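You operate a simulated robot arm through the tools that you are given. There is no shell and no other tool. Be economical: measure what you need, move in short steps, check, and stop when the job is done.

You run a simulated robot arm. Do the job below in one go: nothing can be reset, and whatever is moved stays where it is left.

Task
Clear the flat drawer, wipe the gum off it, and close it.
Fine: use the blue cloth and put it back; the pack goes in the gap beside the other packs on the table. What is to be rubbed or washed off counts as gone when no trace of it is left.
Where things are to end (x, y in the base frame): green card tray within 0.05 m of [-0.38, -0.61].

Only the result counts: the job must be done as asked and must still hold three seconds after the hand-in. Knocking over, shifting, dropping, spilling or breaking anything else fails it. Flat cloth is picked up by pressing the open fingertips on it (5 to 10 N) and closing them slowly along it; thin cloth reads only 2 to 8 mm in the jaws.

Robot
A 7-joint arm with a two-finger parallel gripper on a trunk, on a base that drives. Base frame: it is fixed to the floor where the robot stands at the start and does not move with it; the origin is under the middle of the robot, x ahead of it, y to its left, z up. Units: m, degrees, N and s.
With the tool pointing down near the work surface it reaches from about 0.1 to 0.64 m from the robot's upright axis, wherever it stands. Its first joint turns from -143.0 to 143.0 degrees. Places, roughly: flat grey drawer [0.5, -0.1, 0.8]; long white table top [-0.3, -0.8, 0.8]. Payload 3 kg.
The tool frame sits at the grasp point between the pads (the TCP): z along the fingers, y along the line on which they close. The tips reach 0.03 m beyond it. The gripper opens to 0.11 m. The fingers are 0.02 m wide and 0.01 m thick; the gripper's body (0.048 by 0.112 m) begins 0.055 m behind the TCP.
Orientation is that of the tool frame in the base frame, as [roll, pitch, yaw] about the fixed x, y, z axes, in that order (R = Rz(yaw) Ry(pitch) Rx(roll)). With the fingers straight down and closing along the base's y, the tool's x points along the base's -x, its y along +y and its z along -z.

Tools
- The arm moves only by the tool send_rows. Its argument "moves" is text: rows parted by semicolons, each of 7 numbers parted by spaces: the shift along the tool's x, y, z in cm, then the turn, a rotation vector about the tool's x, y, z in degrees, then the gripper command, from -1 (fully open) to 1 (shut), values between in proportion. In form: dx dy dz wx wy wz gripper; .... A call has 1 to 20 rows; each row shifts and turns the commanded pose from where the row before left it, along the tool's axes as they then stand. Each row takes 0.2 s and may step no farther than 0.05 m and 8.6 degrees from the row before; otherwise, or with a gripper value out of range, the whole call is refused. A pose out of reach is approached as far as the arm can. The call stops where the force on the tool passes 40 N (or 10 N more than at its start, if that is more) or the arm is blocked; 0.2 s more then pass. The fingers move at their own pace (about 0.108 m/s each) and stop on an object; they squeeze with about 26 N. The grip force told is the motor's: it shows also when the fingers shut on nothing. Time passes only in rows, and 0.2 s behind the last, so rows that do not move let the fingers close. The reply holds the time, the measured pose of the TCP, the force on the tool along the base axes, the opening and the grip force, in the units named above and with some noise, with the torque about the TCP (base axes, N m) and any sound that the robot's microphone picked up.
- Cameras (640 x 400 px; columns grow to the right, rows downward): "scene" is now at [0.1097, -0.0452, 1.7431]; the picture's right is [-0.86, -0.50, 0.00], its down [-0.47, 0.80, -0.36] and it looks along [0.18, -0.31, -0.93] (base axes); focal length 290 px, centre (320, 200). "wrist" rides on the gripper at [0.072, 0.017, -0.103] in the tool frame; the picture's right is [-0.23, 0.97, 0.00], its down [-0.76, -0.18, -0.62] and it looks along [-0.61, -0.14, 0.78] (tool axes); focal length 222 px, centre (320, 200). There is no depth. A picture from a camera that has moved, and an enlarged one, comes with that camera's place and axes in the base frame and with its lens.
- capture(camera): a new picture of that camera. No time passes.
- lift_body(by): slides the trunk up (or, below 0, down) by that many m; the arm and the scene camera ride with it, the base frame stays. It gives what a move gives, with no picture.
- drive_base(legs): drives the robot by 1 to 6 legs, each [ahead, left, turn to the left] in m, m and degrees, along the robot's own axes; the way and the turn of a leg run together, so that a leg with both is an arc; at most 1.5 m and 180 degrees a leg. The arm and the cameras ride along, it lands a little off, and it stops where it bumps. It gives what a move gives.
- turn_head(pan, tilt): turns the head with the scene camera to pan (to the left, within 86 degrees either way) and tilt (down, from -29 to 69), counted from straight ahead of the robot. It gives what a move gives.
- enlarge(camera, box): a new picture of the part [left, top, right, bottom] of that camera's present view, enlarged. No time passes.
- finish_job(): hands the job in; it is judged then, once.

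Go step by step. Nothing tells you exact positions but the pictures and the camera data: compare them with the known pose of the tool, close in by small moves and look again before you grip or let go. The budget is 120 turns and 90 pictures, counting those below and the enlarged ones. Unless the task says otherwise, let go and move clear before handing in.

The tools are called after "Emit:" as name(argument=value, ...) on one line, values as JSON. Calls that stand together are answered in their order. send_rows: Moves the arm, as the interface text tells. Its arguments: {"type":"object","properties":{"moves":{"type":"string"}},"required":["moves"]} The other tools are called the same way: lift_body (by) slides the trunk up or down; drive_base (legs) drives the base; turn_head (pan, tilt) turns the head that bears the scene camera; capture (camera) takes a picture; enlarge (camera, box) takes an enlarged picture of a part of a camera's view; finish_job () hands the job in.

At the start:

```text
clock: 0.0
tcp_pos: [0.3995, -0.2375, 0.9801]
tool_rot: [179.9, 0.0, 180.0]
force: [0.5, -0.6, 0.4]
wrist_torque: [0.0, -0.01, 0.0]
grip_width: 0.11
grasp_force: 0.0
trunk travel left (down, up): [-0.89, 0.0]
robot x, y, heading: [0.0001, -0.0015, 0.2]
head pan, tilt: [-59.7, 68.8]
```

scene: 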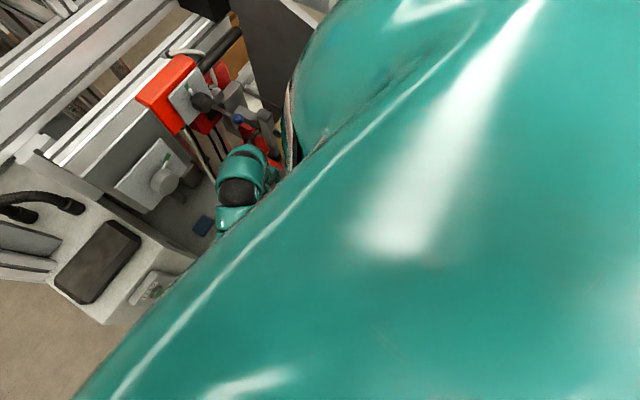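
wrist: 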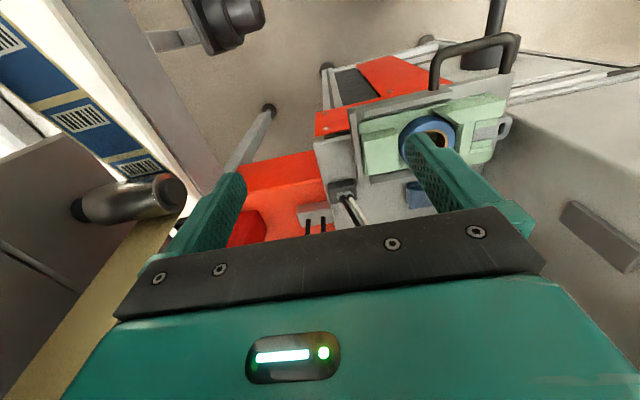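

The arm blocks most of the scene view, so I cannot place anything yet. I'll turn the head to look straight ahead at the drawer.

Emit:
turn_head(pan=0, tilt=50)

Emit:
capture(camera="scene")

```text
clock: 1.3
tcp_pos: [0.4002, -0.237, 0.9799]
tool_rot: [-179.9, -0.1, 180.0]
force: [0.5, -1.4, -0.7]
wrist_torque: [-0.01, 0.0, -0.02]
grip_width: 0.11
grasp_force: 0.0
trunk travel left (down, up): [-0.89, 0.0]
robot x, y, heading: [-0.0028, -0.0018, 0.2]
head pan, tilt: [0.0, 50.0]
```

```text
87 pictures are left
camera scene: at [0.1585, 0.003, 1.7651], right [0.0, -1.0, 0.0], down [-0.77, 0.0, -0.64], along [0.64, 0.0, -0.77], focal length 290 px, centre (320, 200)
```

scene: 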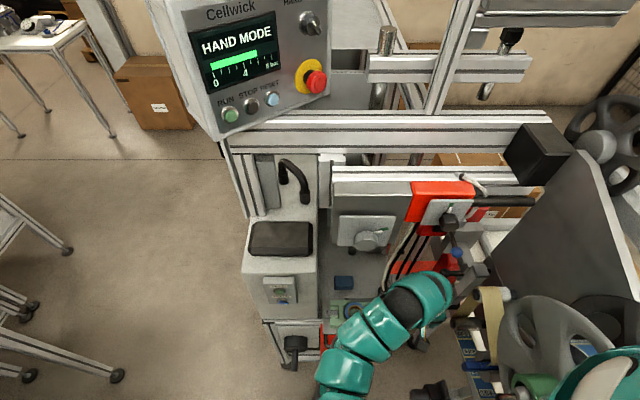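

A machine cell stands ahead, with the arm over what should be the drawer. I'll enlarge that part and look to the right toward the table.

Emit:
enlarge(camera="scene", box=[240, 170, 500, 400])

Emit:
turn_head(pan=-86, tilt=45)

Emit:
capture(camera="scene")

```text
1.74 times, centred on (370, 285) of scene
camera zoom: at [0.1585, 0.003, 1.7651], right [0.0, -1.0, 0.0], down [-0.77, 0.0, -0.64], along [0.64, 0.0, -0.77], focal length 504 px, centre (233, 52)
```

zoom: 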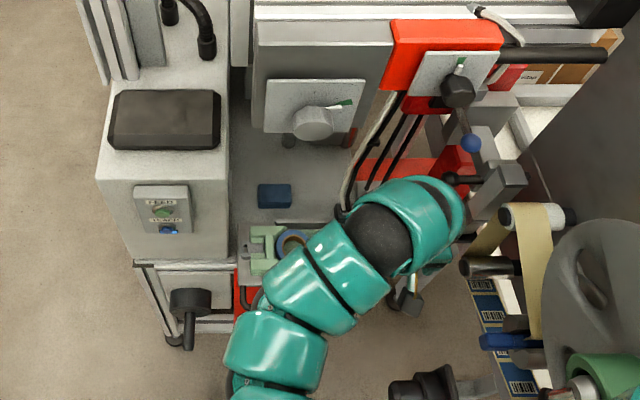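

```text
clock: 2.9
tcp_pos: [0.3995, -0.2371, 0.9807]
tool_rot: [-179.9, 0.0, -180.0]
force: [0.1, 0.1, -0.6]
wrist_torque: [0.02, -0.02, -0.02]
grip_width: 0.1099
grasp_force: 0.0
trunk travel left (down, up): [-0.89, 0.0]
robot x, y, heading: [-0.0016, 0.0015, -0.0]
head pan, tilt: [-85.9, 45.0]
```

```text
85 pictures are left
camera scene: at [0.0873, -0.078, 1.772], right [-1.0, -0.07, 0.0], down [-0.05, 0.71, -0.71], along [0.05, -0.71, -0.71], focal length 290 px, centre (320, 200)
```

scene: 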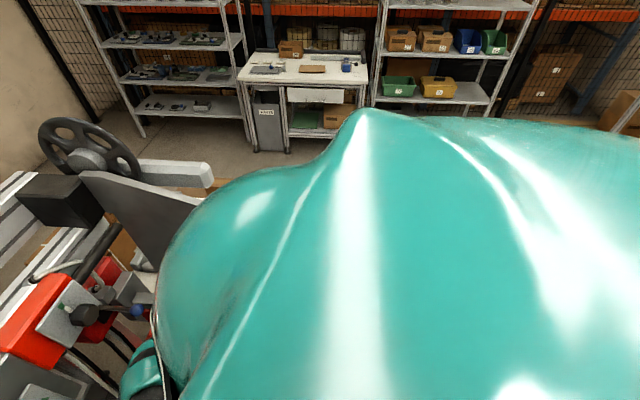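

The arm's own upper link hides the table. I'll raise and fold the arm toward me and to the left, then look again.

Emit:
send_rows(moves="0 0 -4 0 0 0 -1;0 0 -4 0 0 0 -1;0 0 -4 0 0 0 -1;2 2 -3 0 0 0 -1;2 4 0 0 0 0 -1;2 4 0 0 0 0 -1;2 4 0 0 0 0 -1;2 4 0 0 0 0 -1;2 4 0 0 0 0 -1;0 4 0 0 0 0 -1;0 4 0 0 0 0 -1;0 4 0 0 0 0 -1")

Emit:
capture(camera="scene")

Emit:
capture(camera="wrist")

```text
clock: 5.5
tcp_pos: [0.379, 0.0847, 1.0086]
tool_rot: [-180.0, 0.0, -179.9]
force: [-0.1, -0.2, -0.1]
wrist_torque: [0.01, 0.0, 0.0]
grip_width: 0.1101
grasp_force: 0.0
out of reach, approached as far as the arm can: row 1, 2, 3, 4, 5, 6, 7, 8
trunk travel left (down, up): [-0.89, 0.0]
robot x, y, heading: [0.0013, 0.0026, -0.0]
head pan, tilt: [-85.9, 45.0]
```

```text
84 pictures are left
camera scene: at [0.0875, -0.0771, 1.772], right [-1.0, -0.07, 0.0], down [-0.05, 0.7, -0.71], along [0.05, -0.71, -0.71], focal length 290 px, centre (320, 200)
```

scene: 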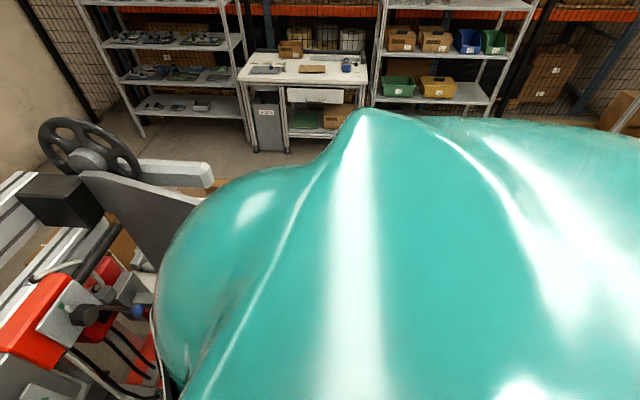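

```text
83 pictures are left
camera wrist: at [0.3066, 0.1012, 1.1141], right [0.23, 0.97, 0.0], down [0.76, -0.18, 0.62], along [0.61, -0.14, -0.78], focal length 222 px, centre (320, 200)
```

wrist: 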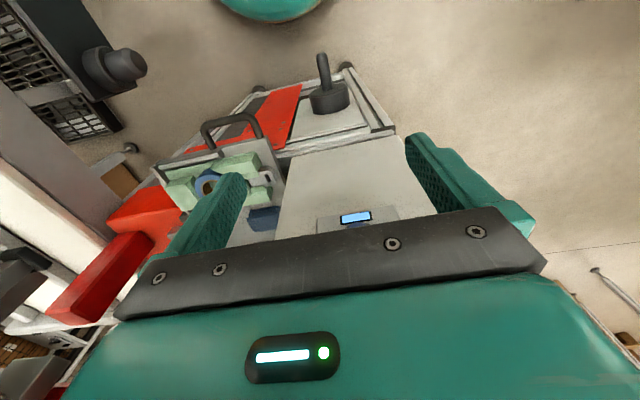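

The wrist camera, mounted upside down, shows a drawer with an arch handle near [0.39, -0.04] and a green/blue item near [0.48, -0.14]. I'll shift the arm left for a clear scene view of it.

Emit:
send_rows(moves="2 4 0 0 0 0 -1;2 4 0 0 0 0 -1;2 4 0 0 0 0 -1;2 4 0 0 0 0 -1;2 4 0 0 0 0 -1;2 4 0 0 0 0 -1")

Emit:
turn_head(pan=-10, tilt=65)

Emit:
capture(camera="scene")

```text
clock: 6.9
tcp_pos: [0.2601, 0.3252, 1.0066]
tool_rot: [-179.8, 0.0, 180.0]
force: [0.2, 0.0, 0.2]
wrist_torque: [-0.03, -0.05, -0.02]
grip_width: 0.11
grasp_force: 0.0
trunk travel left (down, up): [-0.89, 0.0]
robot x, y, heading: [-0.0019, -0.0039, -0.1]
head pan, tilt: [-85.9, 45.0]
```

```text
clock: 8.4
tcp_pos: [0.26, 0.3253, 1.0082]
tool_rot: [180.0, 0.0, -180.0]
force: [0.1, -0.1, 0.3]
wrist_torque: [0.01, -0.03, -0.01]
grip_width: 0.1102
grasp_force: 0.0
trunk travel left (down, up): [-0.89, 0.0]
robot x, y, heading: [0.0045, 0.0023, -0.2]
head pan, tilt: [-10.0, 65.0]
```

```text
82 pictures are left
camera scene: at [0.1412, -0.0074, 1.747], right [-0.17, -0.98, 0.0], down [-0.89, 0.16, -0.42], along [0.42, -0.07, -0.91], focal length 290 px, centre (320, 200)
```

scene: 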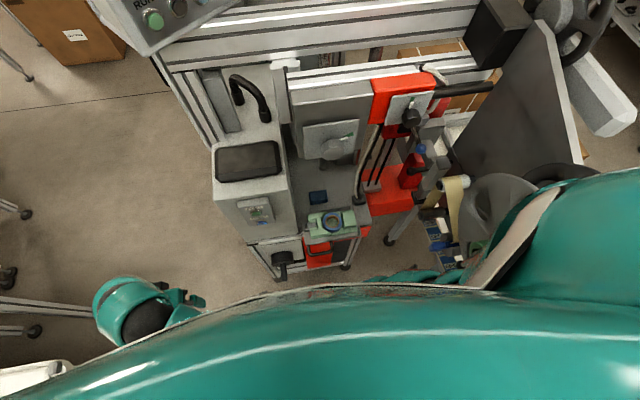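

Emit:
enlarge(camera="scene", box=[240, 150, 400, 280])

Emit:
enlarge(camera="scene", box=[360, 90, 520, 280])

```text
3.08 times, centred on (320, 215) of scene
camera zoom: at [0.1412, -0.0074, 1.747], right [-0.17, -0.98, 0.0], down [-0.89, 0.16, -0.42], along [0.42, -0.07, -0.91], focal length 892 px, centre (320, 154)
```

zoom: 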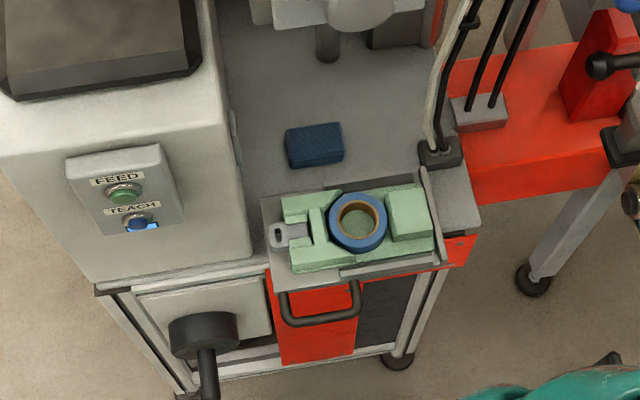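

```text
2.11 times, centred on (440, 185) of scene
camera zoom: at [0.1412, -0.0074, 1.747], right [-0.17, -0.98, 0.0], down [-0.89, 0.16, -0.42], along [0.42, -0.07, -0.91], focal length 610 px, centre (67, 232)
```

zoom: 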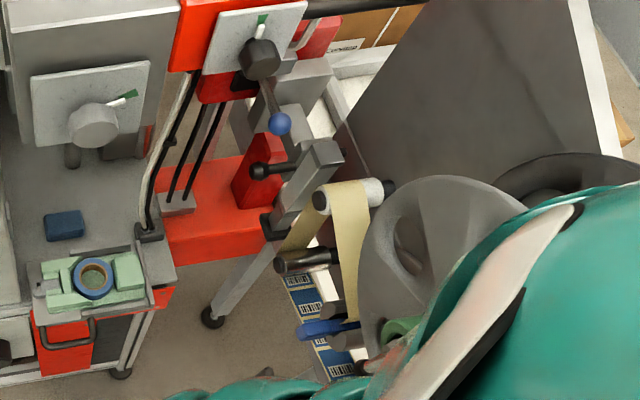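

The drawer carries a green tray holding a blue tape roll, and a folded dark-blue cloth lies on the plate behind it. I'll swing the arm to the left side so I can look at the table on the right.

Emit:
send_rows(moves="4 0.5 0 0 0 -8 -1;4 0 0 0 0 -8 -1;4 -0.5 0 0 0 -8 -1;4 -1 0 0 0 -8 -1;4 -1.5 0 0 0 -8 -1;4 -2 0 0 0 -8 -1;4 -2 0 0 0 -8 -1;4 -2 0 0 0 -8 -1")

Emit:
turn_head(pan=-86, tilt=55)

Emit:
capture(camera="scene")

```text
clock: 9.8
tcp_pos: [0.1699, 0.2179, 1.0121]
tool_rot: [-179.9, 1.0, -148.2]
force: [-0.1, -0.1, -0.3]
wrist_torque: [0.0, 0.04, -0.01]
grip_width: 0.1098
grasp_force: 0.0
trunk travel left (down, up): [-0.89, 0.0]
robot x, y, heading: [0.0002, 0.0024, 0.0]
head pan, tilt: [-10.0, 65.0]
stopped in row 6: the arm was blocked; the commanded pose is now the measured one
```

```text
clock: 11.2
tcp_pos: [0.1699, 0.2186, 1.0134]
tool_rot: [-180.0, 0.8, -148.1]
force: [-0.2, 0.2, -0.7]
wrist_torque: [0.02, -0.03, -0.01]
grip_width: 0.1102
grasp_force: 0.0
trunk travel left (down, up): [-0.89, 0.0]
robot x, y, heading: [-0.0004, 0.0011, -0.1]
head pan, tilt: [-85.9, 55.0]
```

```text
79 pictures are left
camera scene: at [0.0866, -0.0686, 1.7586], right [-1.0, -0.07, 0.0], down [-0.06, 0.82, -0.57], along [0.04, -0.57, -0.82], focal length 290 px, centre (320, 200)
```

scene: 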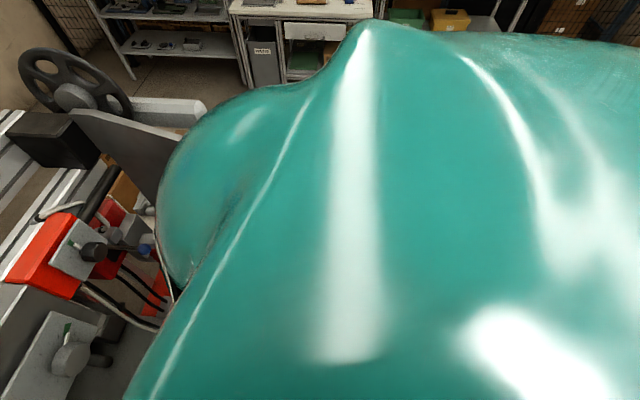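

The teal bulk is the robot's own shoulder, so I'll turn the base to the right with the arm folded in to see the table.

Emit:
drive_base(legs=[[0, 0, -50]])

Emit:
turn_head(pan=-60, tilt=40)

Emit:
capture(camera="scene")

```text
clock: 13.9
tcp_pos: [0.2768, 0.0153, 1.0131]
tool_rot: [179.9, 0.9, 163.0]
force: [0.3, -0.8, -0.3]
wrist_torque: [0.03, -0.03, 0.0]
grip_width: 0.1099
grasp_force: 0.1
trunk travel left (down, up): [-0.89, 0.0]
robot x, y, heading: [-0.0011, -0.001, -48.8]
head pan, tilt: [-85.9, 55.0]
```

```text
clock: 14.8
tcp_pos: [0.2767, 0.0142, 1.0129]
tool_rot: [-180.0, 1.0, 162.9]
force: [0.4, 0.0, -0.3]
wrist_torque: [0.01, -0.02, 0.0]
grip_width: 0.1099
grasp_force: 0.0
trunk travel left (down, up): [-0.89, 0.0]
robot x, y, heading: [-0.001, -0.0011, -48.8]
head pan, tilt: [-60.0, 40.0]
```

```text
78 pictures are left
camera scene: at [0.0261, -0.1375, 1.7791], right [-0.95, 0.33, 0.0], down [0.21, 0.61, -0.77], along [-0.25, -0.72, -0.64], focal length 290 px, centre (320, 200)
```

scene: 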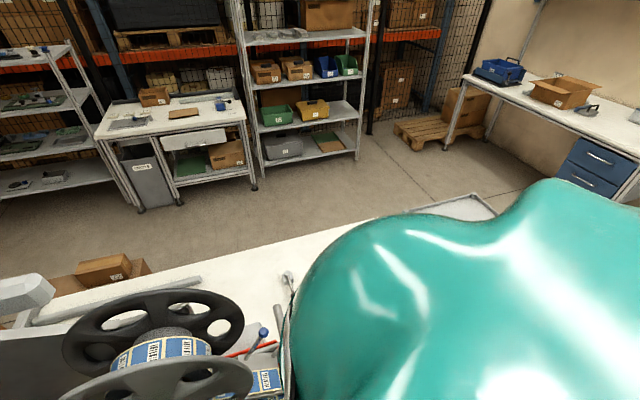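

The white table runs along at y≈-0.8. I'll turn another bit and pan toward it.

Emit:
drive_base(legs=[[0, 0, -50]])

Emit:
turn_head(pan=0, tilt=50)

Emit:
capture(camera="scene")

```text
clock: 17.4
tcp_pos: [0.1885, -0.2033, 1.0136]
tool_rot: [180.0, 0.9, 112.8]
force: [0.2, -0.9, 0.0]
wrist_torque: [0.01, 0.01, -0.02]
grip_width: 0.1098
grasp_force: 0.0
trunk travel left (down, up): [-0.89, 0.0]
robot x, y, heading: [-0.0013, 0.0028, -99.3]
head pan, tilt: [-60.0, 40.0]
```

```text
clock: 18.7
tcp_pos: [0.189, -0.2018, 1.0135]
tool_rot: [179.9, 1.0, 112.7]
force: [-0.2, -0.2, 0.0]
wrist_torque: [0.02, 0.01, 0.0]
grip_width: 0.1101
grasp_force: 0.0
trunk travel left (down, up): [-0.89, 0.0]
robot x, y, heading: [0.0011, -0.0008, -99.1]
head pan, tilt: [0.0, 50.0]
```

```text
77 pictures are left
camera scene: at [-0.0236, -0.1518, 1.7651], right [-0.99, 0.16, 0.0], down [0.12, 0.76, -0.64], along [-0.1, -0.63, -0.77], focal length 290 px, centre (320, 200)
```

scene: 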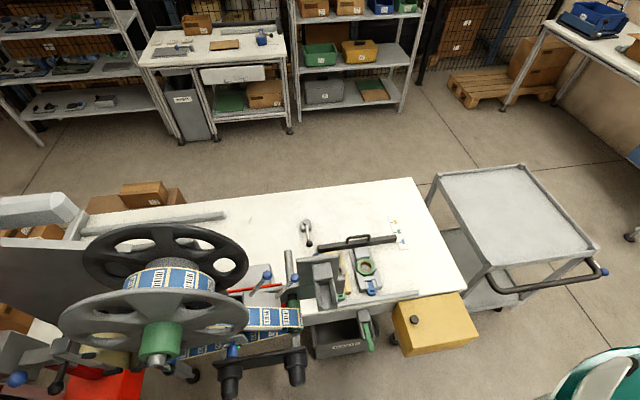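

Emit:
enlarge(camera="scene", box=[260, 190, 480, 350])

Emit:
turn_head(pan=-10, tilt=60)

Emit:
enlarge(camera="scene", box=[220, 100, 440, 250])

```text
2.50 times, centred on (370, 270) of scene
camera zoom: at [-0.0236, -0.1518, 1.7651], right [-0.99, 0.16, 0.0], down [0.12, 0.76, -0.64], along [-0.1, -0.63, -0.77], focal length 724 px, centre (195, 25)
```

zoom: 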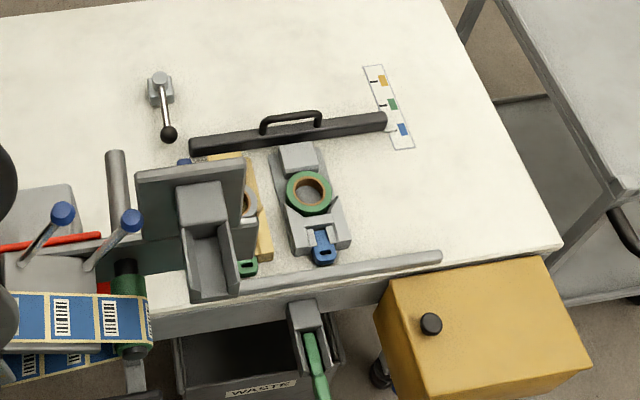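

```text
clock: 19.4
tcp_pos: [0.1887, -0.2031, 1.0141]
tool_rot: [179.9, 0.9, 112.8]
force: [0.2, -0.4, 0.2]
wrist_torque: [0.0, -0.01, 0.04]
grip_width: 0.1097
grasp_force: 0.1
trunk travel left (down, up): [-0.89, 0.0]
robot x, y, heading: [-0.0018, -0.0004, -98.9]
head pan, tilt: [-10.0, 60.0]
```

```text
2.67 times, centred on (330, 175) of scene
camera zoom: at [-0.0331, -0.1388, 1.7526], right [-0.94, 0.33, 0.0], down [0.28, 0.82, -0.5], along [-0.16, -0.47, -0.87], focal length 773 px, centre (293, 267)
```

zoom: 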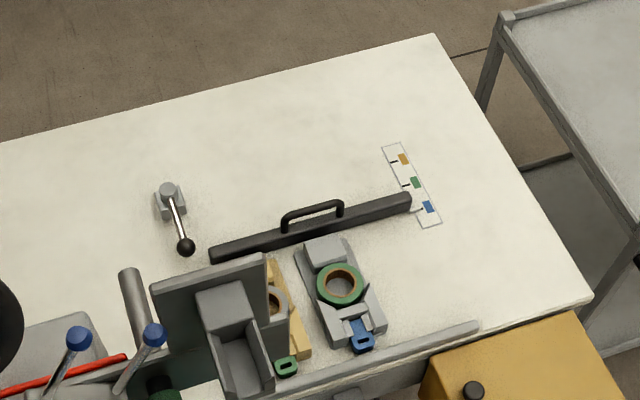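

The table shows a yellow pack, a grey pack near [-0.25, -0.585], a black bar behind at y≈-0.69 and a front rail at y≈-0.48. The free gap is at [-0.38, -0.61], with the pack tongues facing +y as on the drawer. I'll turn back to the drawer.

Emit:
drive_base(legs=[[0, 0, 99]])

Emit:
turn_head(pan=-10, tilt=62)

Emit:
enlarge(camera="scene", box=[270, 150, 410, 250])

```text
clock: 24.0
tcp_pos: [0.1723, 0.2173, 1.0126]
tool_rot: [-180.0, 0.9, -148.5]
force: [0.5, 0.0, -1.1]
wrist_torque: [-0.03, 0.02, 0.0]
grip_width: 0.11
grasp_force: 0.0
trunk travel left (down, up): [-0.89, 0.0]
robot x, y, heading: [-0.0025, -0.0014, -0.4]
head pan, tilt: [-10.0, 60.0]
```

```text
clock: 24.6
tcp_pos: [0.1716, 0.2169, 1.0127]
tool_rot: [179.9, 1.0, -148.5]
force: [0.6, -0.3, 0.2]
wrist_torque: [-0.01, 0.03, 0.01]
grip_width: 0.1099
grasp_force: 0.0
trunk travel left (down, up): [-0.89, 0.0]
robot x, y, heading: [-0.0017, 0.0007, -0.3]
head pan, tilt: [-10.0, 62.0]
```

```text
4.00 times, centred on (340, 200) of scene
camera zoom: at [0.1447, -0.0089, 1.7502], right [-0.18, -0.98, 0.0], down [-0.87, 0.16, -0.47], along [0.46, -0.08, -0.88], focal length 1159 px, centre (240, 200)
```

zoom: 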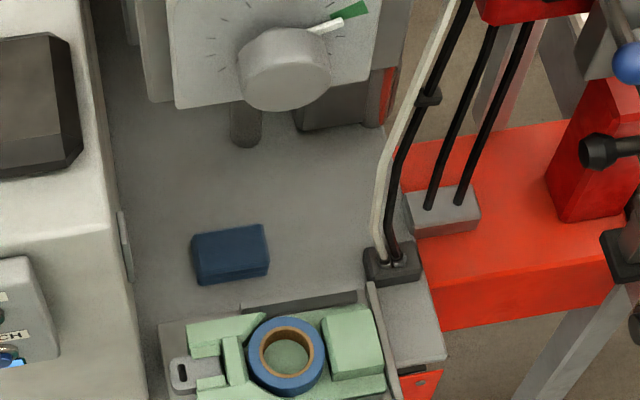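

The cloth is a folded block and the tray's width runs along x. I'll bring the arm forward and turn the tool to yaw 90 so that it closes along x.

Emit:
send_rows(moves="-3 -3.2 0 0 0 0 -1;-3 -3.2 0 0 0 0 -1;-3 -3.2 0 0 0 0 -1;-3 -3.2 0 0 0 0 -1;0 0 0 0 0 8 -1;0 0 0 0 0 8 -1;0 0 0 0 0 8 -1;0 0 0 0 0 8 -1;0 0 0 0 0 8 -1;0 0 0 0 0 8 -1;0 0 0 0 0 8 -1;0 0 0 0 0 8 -1;0 0 0 0 0 8 -1;0 0 0 0 0 8 -1;0 0 0 0 0 8 -1;0 0 0 0 0 8 -1;0 0 0 0 0 8 -1;0 0 0 0 0 8 -1;0 0 0 0 0 8 -1;0 0 0 0 0 1.5 -1")

```text
clock: 28.8
tcp_pos: [0.3394, 0.1703, 1.0156]
tool_rot: [179.3, -0.4, 90.0]
force: [-0.1, 0.0, 0.2]
wrist_torque: [0.01, -0.01, 0.0]
grip_width: 0.11
grasp_force: 0.1
trunk travel left (down, up): [-0.89, 0.0]
robot x, y, heading: [0.0043, 0.0018, -0.3]
head pan, tilt: [-10.0, 62.0]
```

Yaw is 90 now. I'll move to hover above the tray and look with the wrist camera.

Emit:
send_rows(moves="-4 0 0 0 0 0 -1;-4 0 0 0 0 0 -1;-4 0 0 0 0 0 -1;-4 0 0 0 0 0 -1;-4 0 0 0 0 0 -1;-4 2 0 0 0 0 -1;-3 3 0 0 0 0 -1;0 4 -0.5 0 0 0 -1;0 4 -0.5 0 0 0 -1")

Emit:
capture(camera="wrist")

Emit:
capture(camera="scene")

```text
clock: 31.0
tcp_pos: [0.4505, -0.0814, 1.019]
tool_rot: [179.0, -0.8, 90.4]
force: [0.4, -1.6, -2.0]
wrist_torque: [0.1, 0.05, -0.02]
grip_width: 0.11
grasp_force: 0.1
out of reach, approached as far as the arm can: row 4, 5
trunk travel left (down, up): [-0.89, 0.0]
robot x, y, heading: [-0.0116, -0.0044, -0.8]
head pan, tilt: [-10.0, 62.0]
stopped in row 9: the arm was blocked; the commanded pose is now the measured one
```

```text
73 pictures are left
camera wrist: at [0.4648, -0.0117, 1.1245], right [0.98, -0.22, 0.02], down [-0.18, -0.77, 0.61], along [-0.12, -0.6, -0.79], focal length 222 px, centre (320, 200)
```

wrist: 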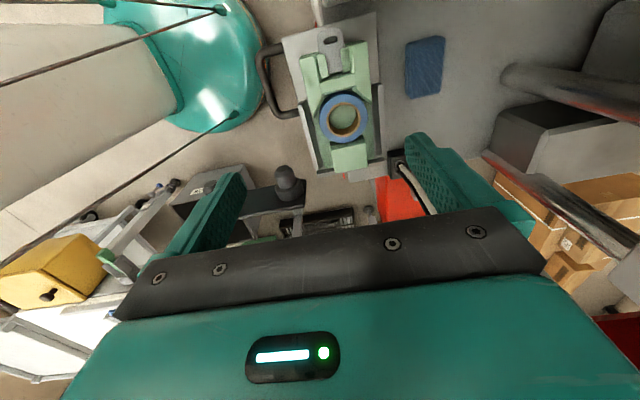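

```text
72 pictures are left
camera scene: at [0.0243, -0.0103, 1.7648], right [-0.19, -0.98, -0.01], down [-0.83, 0.17, -0.52], along [0.52, -0.09, -0.85], focal length 290 px, centre (320, 200)
```

scene: 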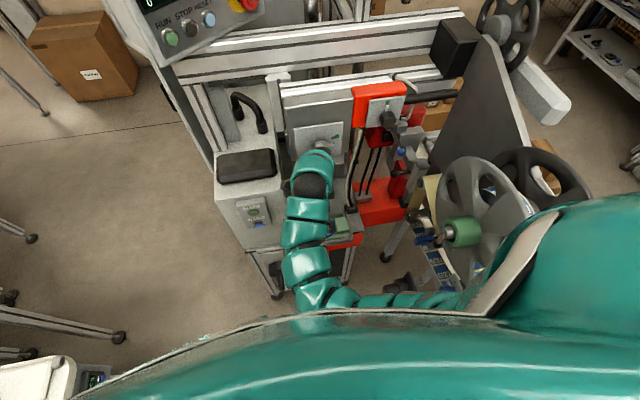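

The last row was blocked, so the wrist probably touched the head panel with the knob. I'll back off in -x and look again.

Emit:
send_rows(moves="0 -3 0.5 0 0 0 -1;0 -3 0.5 0 0 0 -1;0 -2 0 0 0 0 -1")

Emit:
capture(camera="scene")

```text
clock: 31.4
tcp_pos: [0.379, -0.0886, 1.0033]
tool_rot: [-178.2, 0.5, 97.5]
force: [-0.2, 8.2, -7.6]
wrist_torque: [-0.7, 0.04, 0.16]
grip_width: 0.1102
grasp_force: 0.0
trunk travel left (down, up): [-0.89, 0.0]
robot x, y, heading: [-0.0186, -0.0431, -7.2]
head pan, tilt: [-10.0, 62.0]
stopped in row 1: the arm was blocked; the commanded pose is now the measured one
```

```text
71 pictures are left
camera scene: at [-0.1137, -0.0456, 1.7737], right [-0.29, -0.96, -0.03], down [-0.77, 0.25, -0.58], along [0.56, -0.15, -0.81], focal length 290 px, centre (320, 200)
```

scene: 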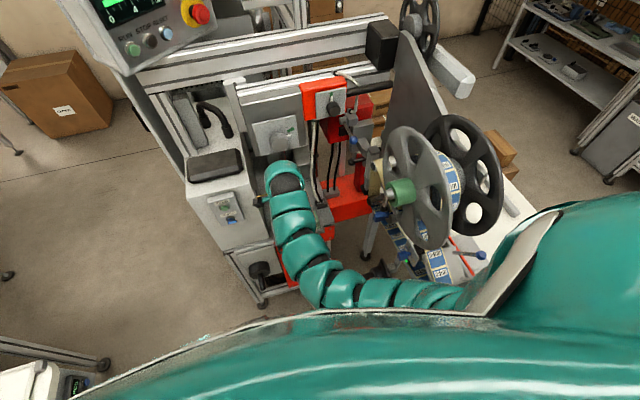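

The base heading and the camera place have shifted, so the robot appears to be tilted back. I'll look with the wrist camera, which costs no time, before moving.

Emit:
capture(camera="wrist")

Emit:
enlarge(camera="scene", box=[200, 90, 440, 320])

```text
70 pictures are left
camera wrist: at [0.389, -0.0143, 1.1046], right [0.99, -0.1, -0.03], down [-0.06, -0.77, 0.64], along [-0.08, -0.63, -0.77], focal length 222 px, centre (320, 200)
```

wrist: 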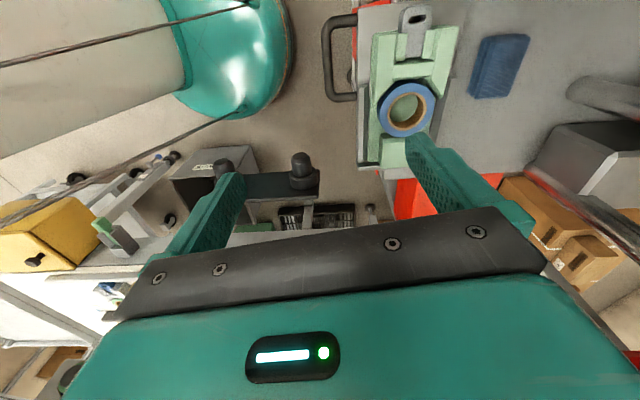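

```text
1.74 times, centred on (320, 205) of scene
camera zoom: at [-0.1137, -0.0456, 1.7737], right [-0.29, -0.96, -0.03], down [-0.77, 0.25, -0.58], along [0.56, -0.15, -0.81], focal length 504 px, centre (320, 191)
```

zoom: 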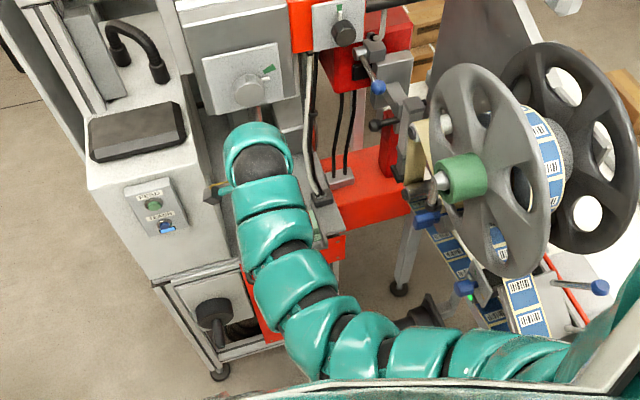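

Nothing visible is touching the fingers, but the wrist pod sits close to the FEED box edge and the robot leans back. I'll drive back a little to bring the base under it and free the arm.

Emit:
drive_base(legs=[[-0.12, 0, 0]])

Emit:
capture(camera="scene")

```text
clock: 32.1
tcp_pos: [0.5257, -0.3126, 1.0331]
tool_rot: [172.5, 25.3, 97.3]
force: [-1.2, -1.4, -0.3]
wrist_torque: [0.09, -0.05, 0.06]
grip_width: 0.1099
grasp_force: 0.0
trunk travel left (down, up): [-0.89, 0.0]
robot x, y, heading: [-0.0361, -0.0447, -7.7]
head pan, tilt: [-10.0, 62.0]
stopped in leg 1: the robot was blocked; the commanded pose is now the measured one
```

```text
68 pictures are left
camera scene: at [-0.1543, -0.0256, 1.7697], right [-0.3, -0.95, -0.02], down [-0.76, 0.25, -0.6], along [0.57, -0.16, -0.8], focal length 290 px, centre (320, 200)
```

scene: 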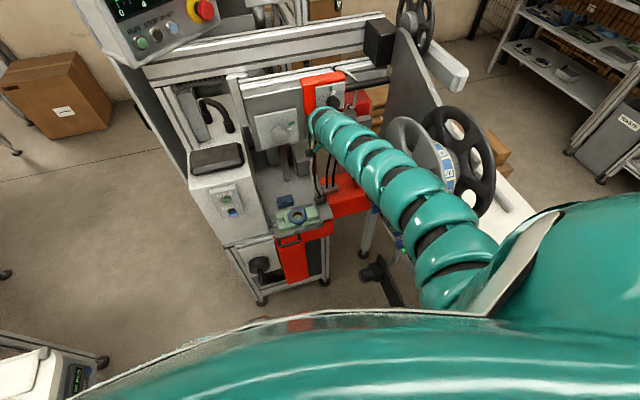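

The arm sprang to the right and the robot still leans back about 9°. I'll check what the tool is near, without letting time pass.

Emit:
capture(camera="wrist")

Emit:
enlarge(camera="scene", box=[220, 70, 520, 320])

```text
67 pictures are left
camera wrist: at [0.5138, -0.204, 1.0983], right [0.98, -0.03, 0.21], down [-0.2, -0.46, 0.86], along [0.07, -0.89, -0.46], focal length 222 px, centre (320, 200)
```

wrist: 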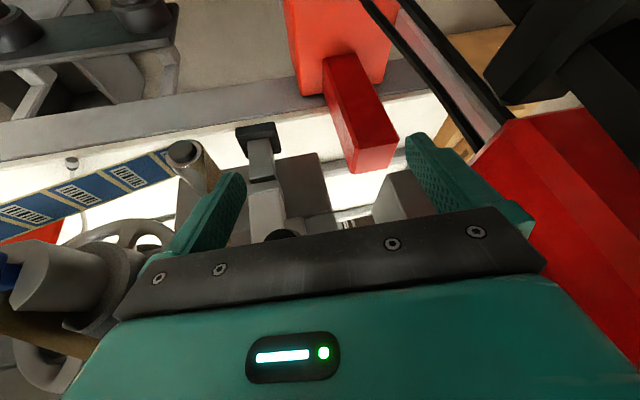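

```text
1.60 times, centred on (370, 195) of scene
camera zoom: at [-0.1543, -0.0256, 1.7697], right [-0.3, -0.95, -0.02], down [-0.76, 0.25, -0.6], along [0.57, -0.16, -0.8], focal length 464 px, centre (240, 208)
```

zoom: 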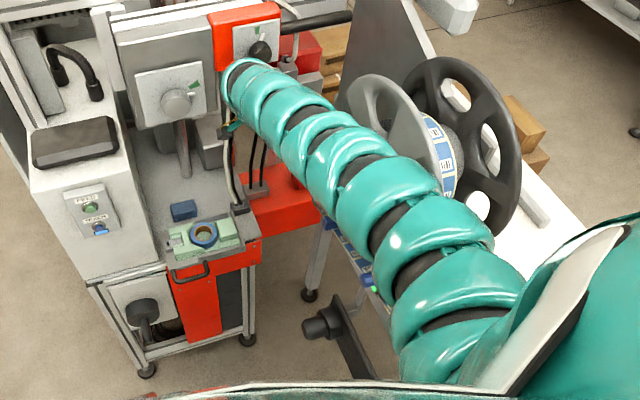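

The arm is stretched to the right beside the red panel, with little force on the tool. I'll ease it a little back toward me and watch the lean.

Emit:
send_rows(moves="0 -2 -1 0 0 0 -1")

Emit:
capture(camera="scene")

```text
clock: 32.4
tcp_pos: [0.5207, -0.2882, 1.0384]
tool_rot: [169.9, 20.2, 93.8]
force: [-1.7, -0.4, 0.3]
wrist_torque: [0.05, -0.01, -0.04]
grip_width: 0.1099
grasp_force: 0.1
trunk travel left (down, up): [-0.89, 0.0]
robot x, y, heading: [-0.0419, 0.0047, -2.1]
head pan, tilt: [-10.0, 62.0]
stopped in row 1: the arm was blocked; the commanded pose is now the measured one
```

```text
65 pictures are left
camera scene: at [-0.1563, 0.0121, 1.773], right [-0.21, -0.98, -0.02], down [-0.79, 0.18, -0.59], along [0.58, -0.11, -0.81], focal length 290 px, centre (320, 200)
```

scene: 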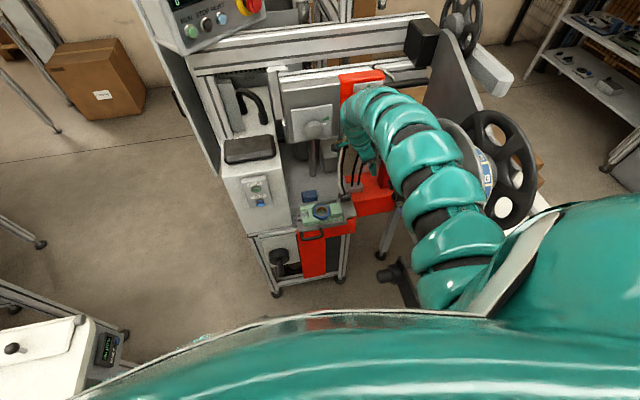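

The lean holds steady and the arm's upper wrist seems caught near the red panel. I'll make small easing moves back and down.

Emit:
send_rows(moves="0 -1 0.5 0 0 0 -1;0 -1 0.5 0 0 0 -1;0 -1 0.5 0 0 0 -1;0 -1 0.5 0 0 0 -1")

Emit:
capture(camera="scene")

```text
clock: 32.8
tcp_pos: [0.4368, -0.2817, 0.8908]
tool_rot: [-172.9, 10.9, 90.6]
force: [1.5, 0.0, 4.7]
wrist_torque: [0.09, 0.04, -0.03]
grip_width: 0.11
grasp_force: 0.1
trunk travel left (down, up): [-0.89, 0.0]
robot x, y, heading: [-0.0516, 0.0024, -2.2]
head pan, tilt: [-10.0, 62.0]
stopped in row 1: the arm was blocked; the commanded pose is now the measured one
```

```text
64 pictures are left
camera scene: at [-0.1203, 0.0006, 1.7745], right [-0.21, -0.98, -0.02], down [-0.8, 0.18, -0.57], along [0.56, -0.1, -0.82], focal length 290 px, centre (320, 200)
```

scene: 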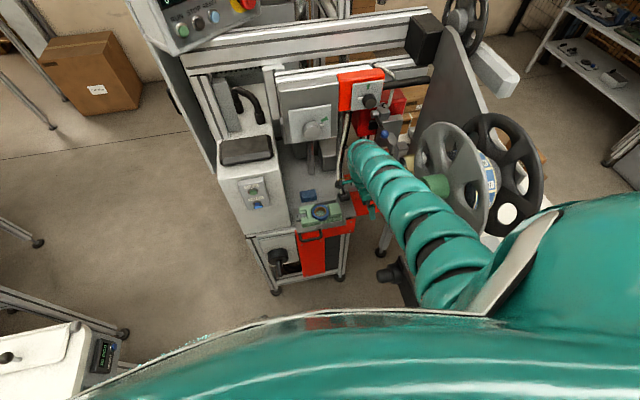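

The robot is rocking back toward upright, so I'll raise and pull in the arm to keep the hand clear.

Emit:
send_rows(moves="0 -3 -3 0 0 0 -1;0 -3 -3 0 0 0 -1;0 -2 -2 0 0 0 -1")

Emit:
capture(camera="scene")

```text
clock: 33.1
tcp_pos: [0.3796, -0.3025, 0.7555]
tool_rot: [-145.6, 12.0, 94.3]
force: [-55.4, -108.1, 130.3]
wrist_torque: [17.8, -13.07, -2.81]
grip_width: 0.11
grasp_force: 0.1
trunk travel left (down, up): [-0.89, 0.0]
robot x, y, heading: [-0.0515, -0.0004, -2.9]
head pan, tilt: [-10.0, 62.0]
stopped in row 1: the arm was blocked; the commanded pose is now the measured one
```

```text
63 pictures are left
camera scene: at [0.0942, -0.0166, 1.756], right [-0.23, -0.97, 0.0], down [-0.86, 0.2, -0.47], along [0.46, -0.11, -0.88], focal length 290 px, centre (320, 200)
```

scene: 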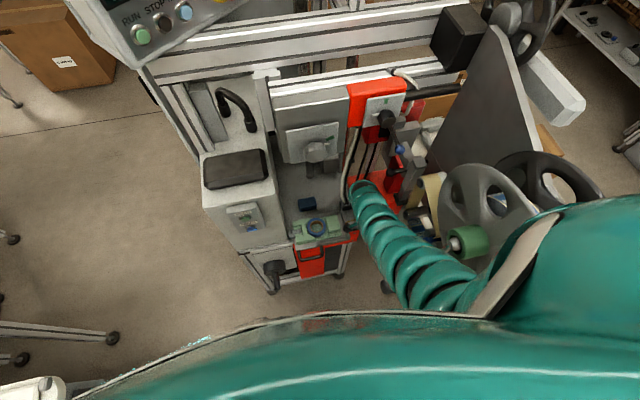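

The robot is upright again, but the tool hit something hard at [0.38, -0.30, 0.755]. I'll look at what it touches.

Emit:
capture(camera="wrist")

Emit:
enlarge(camera="scene", box=[270, 70, 520, 310])

```text
62 pictures are left
camera wrist: at [0.4449, -0.2118, 0.8156], right [0.83, -0.28, -0.49], down [0.25, -0.6, 0.76], along [-0.51, -0.75, -0.43], focal length 222 px, centre (320, 200)
```

wrist: 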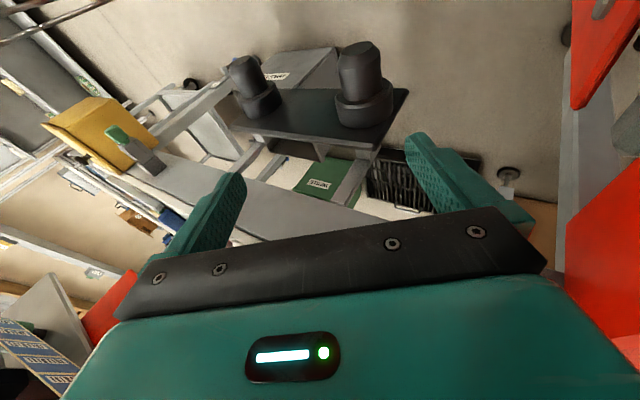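

```text
1.67 times, centred on (395, 190) of scene
camera zoom: at [0.0942, -0.0166, 1.756], right [-0.23, -0.97, 0.0], down [-0.86, 0.2, -0.47], along [0.46, -0.11, -0.88], focal length 483 px, centre (195, 217)
```

zoom: 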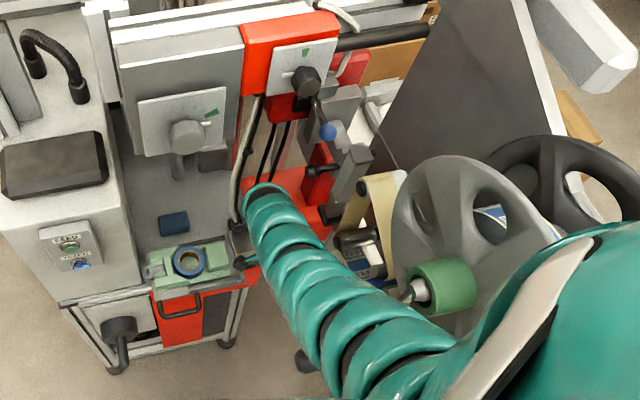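

The tool sits just in front of and below the machine deck. Tray, cloth and hoses look unmoved. I think the camera pod hit the FEED box's right side (y≈0.015) earlier, so I'll back out away from the contact.

Emit:
send_rows(moves="-1.2 -1.5 -0.4 0 0 0 -1;-1.2 -1.5 -0.4 0 0 0 -1;-1 -2 0 0 0 0 -1")

Emit:
capture(camera="scene")

```text
clock: 34.1
tcp_pos: [0.4609, -0.2921, 0.8119]
tool_rot: [-161.7, 12.7, 96.9]
force: [0.5, 0.1, -0.7]
wrist_torque: [-0.01, -0.03, -0.04]
grip_width: 0.1102
grasp_force: 0.1
trunk travel left (down, up): [-0.89, 0.0]
robot x, y, heading: [-0.0535, 0.0046, -2.0]
head pan, tilt: [-10.0, 62.0]
stopped in row 3: the arm was blocked; the commanded pose is now the measured one
```

```text
60 pictures are left
camera scene: at [0.0967, 0.0002, 1.7517], right [-0.21, -0.98, 0.01], down [-0.86, 0.18, -0.47], along [0.46, -0.1, -0.88], focal length 290 px, centre (320, 200)
```

scene: 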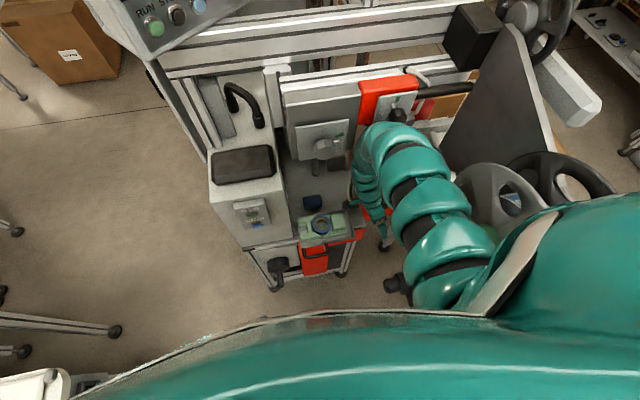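

Force is gone now. I'll keep easing back in -x and slightly up.

Emit:
send_rows(moves="0 -1.5 0 0 0 0 -1;0 -1.5 0 0 0 0 -1;0 -1.5 0 0 0 0 -1;0 -1.5 0 0 0 0 -1;0 -1.5 0 0 0 0 -1;0 -1.5 0 0 0 0 -1")

Emit:
enlarge(camera="scene", box=[260, 100, 480, 280])

```text
clock: 35.5
tcp_pos: [0.3816, -0.3071, 0.8413]
tool_rot: [-162.9, 12.7, 95.7]
force: [0.0, 0.0, 0.6]
wrist_torque: [0.02, 0.02, 0.01]
grip_width: 0.1099
grasp_force: 0.1
trunk travel left (down, up): [-0.89, 0.0]
robot x, y, heading: [-0.0496, 0.0025, -2.1]
head pan, tilt: [-10.0, 62.0]
```

```text
2.22 times, centred on (370, 190) of scene
camera zoom: at [0.0934, -0.0098, 1.7503], right [-0.21, -0.98, 0.0], down [-0.86, 0.19, -0.47], along [0.46, -0.1, -0.88], focal length 644 px, centre (209, 222)
```

zoom: 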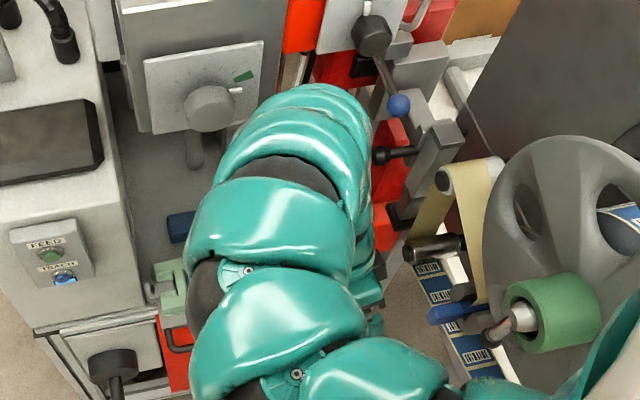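

That moved smoothly. Now I'll straighten the tool to point down and raise it.

Emit:
send_rows(moves="0 0 -1 -5.5 4.3 0 -1;0 0 -1 -5.5 4.3 0 -1;0 0 -1 -5.5 4.3 0 -1;0 0 -2 0 0 5 -1;0 0 -2 0 0 0 -1")

Emit:
capture(camera="wrist")

```text
clock: 36.7
tcp_pos: [0.4445, -0.3188, 0.8468]
tool_rot: [-179.6, 0.0, 88.8]
force: [0.9, -0.5, -0.6]
wrist_torque: [0.04, 0.08, 0.01]
grip_width: 0.1101
grasp_force: 0.0
out of reach, approached as far as the arm can: row 1, 2, 3, 4, 5
trunk travel left (down, up): [-0.89, 0.0]
robot x, y, heading: [-0.0523, 0.0035, -2.3]
head pan, tilt: [-10.0, 62.0]
```

```text
58 pictures are left
camera wrist: at [0.4617, -0.248, 0.95], right [0.97, -0.25, -0.01], down [-0.19, -0.76, 0.62], along [-0.16, -0.6, -0.78], focal length 222 px, centre (320, 200)
```

wrist: 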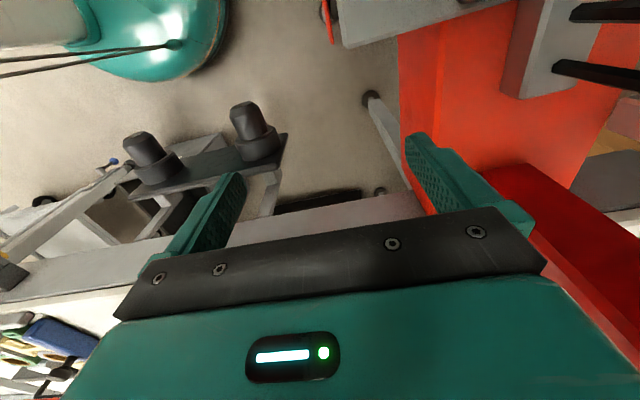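

The reach is limited here, so I'll move in toward me (-x, +y) to a comfortable place in front of the drawer.

Emit:
send_rows(moves="0 -2 0 0 0 0 -1;0 -2 0 0 0 0 -1;1 -2 0 0 0 0 -1;2 -1 0 0 0 0 -1;2 0 0 0 0 0 -1")

Emit:
capture(camera="scene")

```text
clock: 37.9
tcp_pos: [0.4116, -0.2816, 0.8051]
tool_rot: [-179.6, 0.1, 88.7]
force: [0.0, 0.0, -0.4]
wrist_torque: [-0.05, -0.01, 0.0]
grip_width: 0.1099
grasp_force: 0.0
out of reach, approached as far as the arm can: row 1, 2, 3, 4, 5
trunk travel left (down, up): [-0.89, 0.0]
robot x, y, heading: [-0.0528, 0.005, -2.4]
head pan, tilt: [-10.0, 62.0]
```

```text
57 pictures are left
camera scene: at [0.0921, -0.0095, 1.7502], right [-0.21, -0.98, 0.0], down [-0.86, 0.19, -0.47], along [0.46, -0.1, -0.88], focal length 290 px, centre (320, 200)
```

scene: 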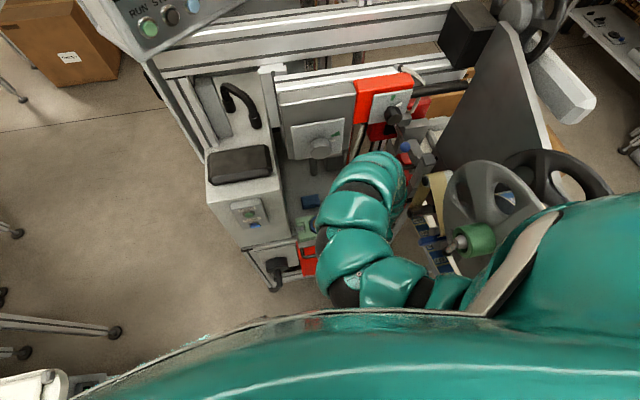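

The yaw looks near a joint limit in this arm posture. I'll turn the yaw back toward 180 and see whether it follows.

Emit:
send_rows(moves="0 0 0 0 0 -8 -1;0 0 0 0 0 -8 -1;0 0 0 0 0 -8 -1;0 0 0 0 0 -8 -1;0 0 0 0 0 -8 -1")

```text
clock: 39.1
tcp_pos: [0.4126, -0.282, 0.8046]
tool_rot: [-179.5, -0.2, 128.9]
force: [-1.6, -0.3, 0.3]
wrist_torque: [-0.03, -0.01, -0.02]
grip_width: 0.1102
grasp_force: 0.0
trunk travel left (down, up): [-0.89, 0.0]
robot x, y, heading: [-0.0547, 0.006, -2.3]
head pan, tilt: [-10.0, 62.0]
```

Now it follows. I'll raise it and continue toward yaw 180.

Emit:
send_rows(moves="0 0 -2 0 0 0 -1;0 0 -2 0 0 0 -1;0 0 -2 0 0 -8 -1;0 0 -2 0 0 -8 -1;0 0 -2 0 0 -8 -1;0 0 -2 0 0 -8 -1;0 0 -2 0 0 -8 -1;0 0 0 0 0 -8 -1")

```text
clock: 40.9
tcp_pos: [0.4761, -0.2927, 0.8813]
tool_rot: [-179.7, -0.5, 177.1]
force: [-0.3, 0.7, -0.2]
wrist_torque: [0.02, 0.03, 0.03]
grip_width: 0.1102
grasp_force: 0.0
out of reach, approached as far as the arm can: row 1, 2, 3, 4, 5, 6, 7
trunk travel left (down, up): [-0.89, 0.0]
robot x, y, heading: [-0.052, 0.004, -2.1]
head pan, tilt: [-10.0, 62.0]
```

Raising only pushes the hand outward, so the arm is in an awkward elbow posture. I'll back the base off for free space to re-pose it.

Emit:
drive_base(legs=[[-0.22, 0.0, 0]])

Emit:
turn_head(pan=-20, tilt=55)

Emit:
capture(camera="scene")

```text
clock: 41.9
tcp_pos: [0.4424, -0.3047, 0.8816]
tool_rot: [-179.2, 1.0, 177.4]
force: [7.1, -0.3, 3.0]
wrist_torque: [-0.16, 0.36, 0.44]
grip_width: 0.1096
grasp_force: 0.1
trunk travel left (down, up): [-0.89, 0.0]
robot x, y, heading: [-0.1021, 0.0058, -2.4]
head pan, tilt: [-10.0, 62.0]
stopped in leg 1: the force on the tool passed its limit at 99 N (the readings are from after the stop); the commanded pose is now the measured one
```

```text
clock: 42.6
tcp_pos: [0.4419, -0.3043, 0.8809]
tool_rot: [-179.1, 1.0, 177.5]
force: [12.9, 1.3, 5.1]
wrist_torque: [-0.39, 0.7, 0.85]
grip_width: 0.1093
grasp_force: 0.1
trunk travel left (down, up): [-0.89, 0.0]
robot x, y, heading: [-0.0991, 0.0084, -2.3]
head pan, tilt: [-20.0, 55.0]
```

```text
56 pictures are left
camera scene: at [0.0485, -0.0217, 1.7585], right [-0.38, -0.92, 0.0], down [-0.76, 0.31, -0.57], along [0.53, -0.22, -0.82], focal length 290 px, centre (320, 200)
```

scene: 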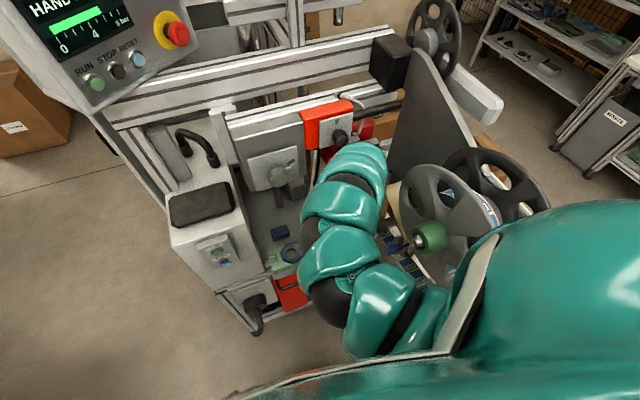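

Backing up made the tool catch on something in the -x direction. I'll look from the wrist.

Emit:
capture(camera="wrist")

Emit:
enlarge(camera="scene", box=[250, 120, 500, 370])

```text
55 pictures are left
camera wrist: at [0.3683, -0.2843, 0.9837], right [0.27, 0.96, -0.01], down [0.74, -0.2, 0.64], along [0.61, -0.18, -0.77], focal length 222 px, centre (320, 200)
```

wrist: 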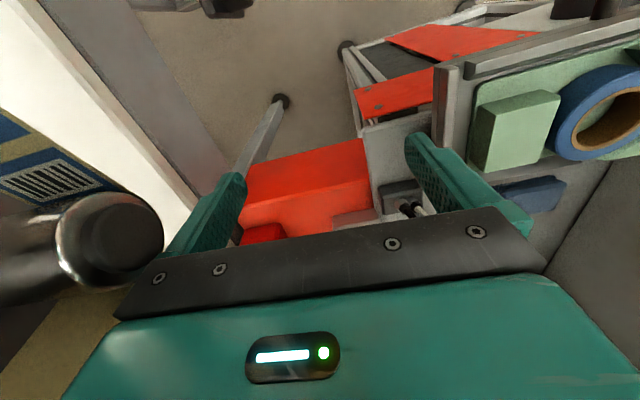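

```text
1.60 times, centred on (375, 245) of scene
camera zoom: at [0.0485, -0.0217, 1.7585], right [-0.38, -0.92, 0.0], down [-0.76, 0.31, -0.57], along [0.53, -0.22, -0.82], focal length 464 px, centre (232, 128)
```

zoom: 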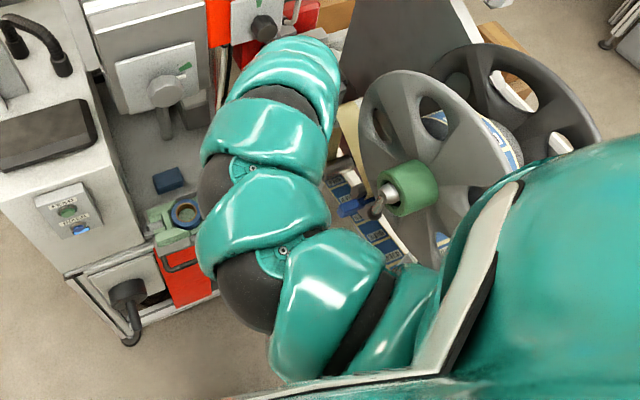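

The gripper body is against a chrome guide roller on its right-rear side. I'll nudge forward, then +y to clear it.

Emit:
send_rows(moves="-1 0 0 0 0 0 -1;0 1.5 0 0 0 0 -1;0 2 0 0 0 0 -1")

Emit:
capture(camera="wrist")

```text
clock: 43.4
tcp_pos: [0.4516, -0.2711, 0.8819]
tool_rot: [-179.2, 0.9, 177.3]
force: [-0.4, -0.1, -0.3]
wrist_torque: [0.02, 0.0, 0.02]
grip_width: 0.1101
grasp_force: 0.0
trunk travel left (down, up): [-0.89, 0.0]
robot x, y, heading: [-0.1008, 0.0042, -2.3]
head pan, tilt: [-20.0, 55.0]
```

```text
53 pictures are left
camera wrist: at [0.3775, -0.2501, 0.9844], right [0.27, 0.96, -0.01], down [0.74, -0.2, 0.64], along [0.61, -0.18, -0.77], focal length 222 px, centre (320, 200)
```

wrist: 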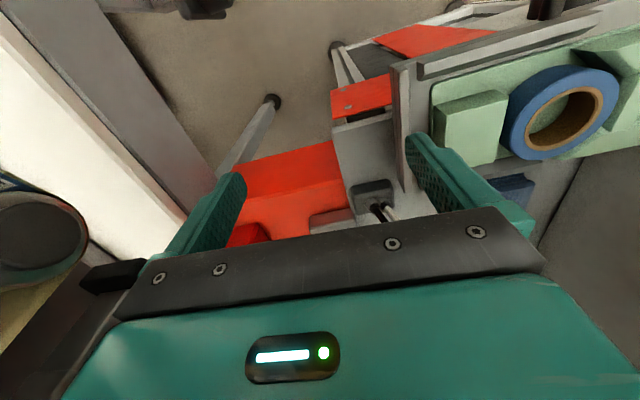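

Clear of the roller. Now I'll back the base off.

Emit:
drive_base(legs=[[-0.2, 0.02, 0]])

Emit:
capture(camera="scene")

```text
clock: 45.0
tcp_pos: [0.2552, -0.2401, 0.8826]
tool_rot: [-179.1, 0.9, 177.5]
force: [0.2, 0.0, -0.1]
wrist_torque: [-0.02, -0.01, 0.02]
grip_width: 0.1099
grasp_force: 0.1
trunk travel left (down, up): [-0.89, 0.0]
robot x, y, heading: [-0.2968, 0.0342, -2.2]
head pan, tilt: [-20.0, 55.0]
```

```text
52 pictures are left
camera scene: at [-0.1509, 0.0072, 1.7587], right [-0.38, -0.93, 0.0], down [-0.76, 0.31, -0.57], along [0.53, -0.22, -0.82], focal length 290 px, centre (320, 200)
```

scene: 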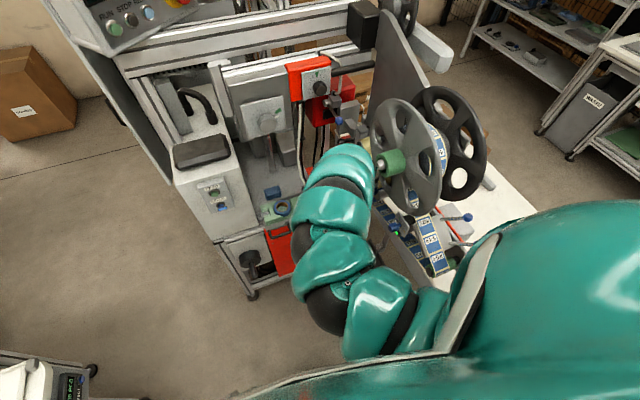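

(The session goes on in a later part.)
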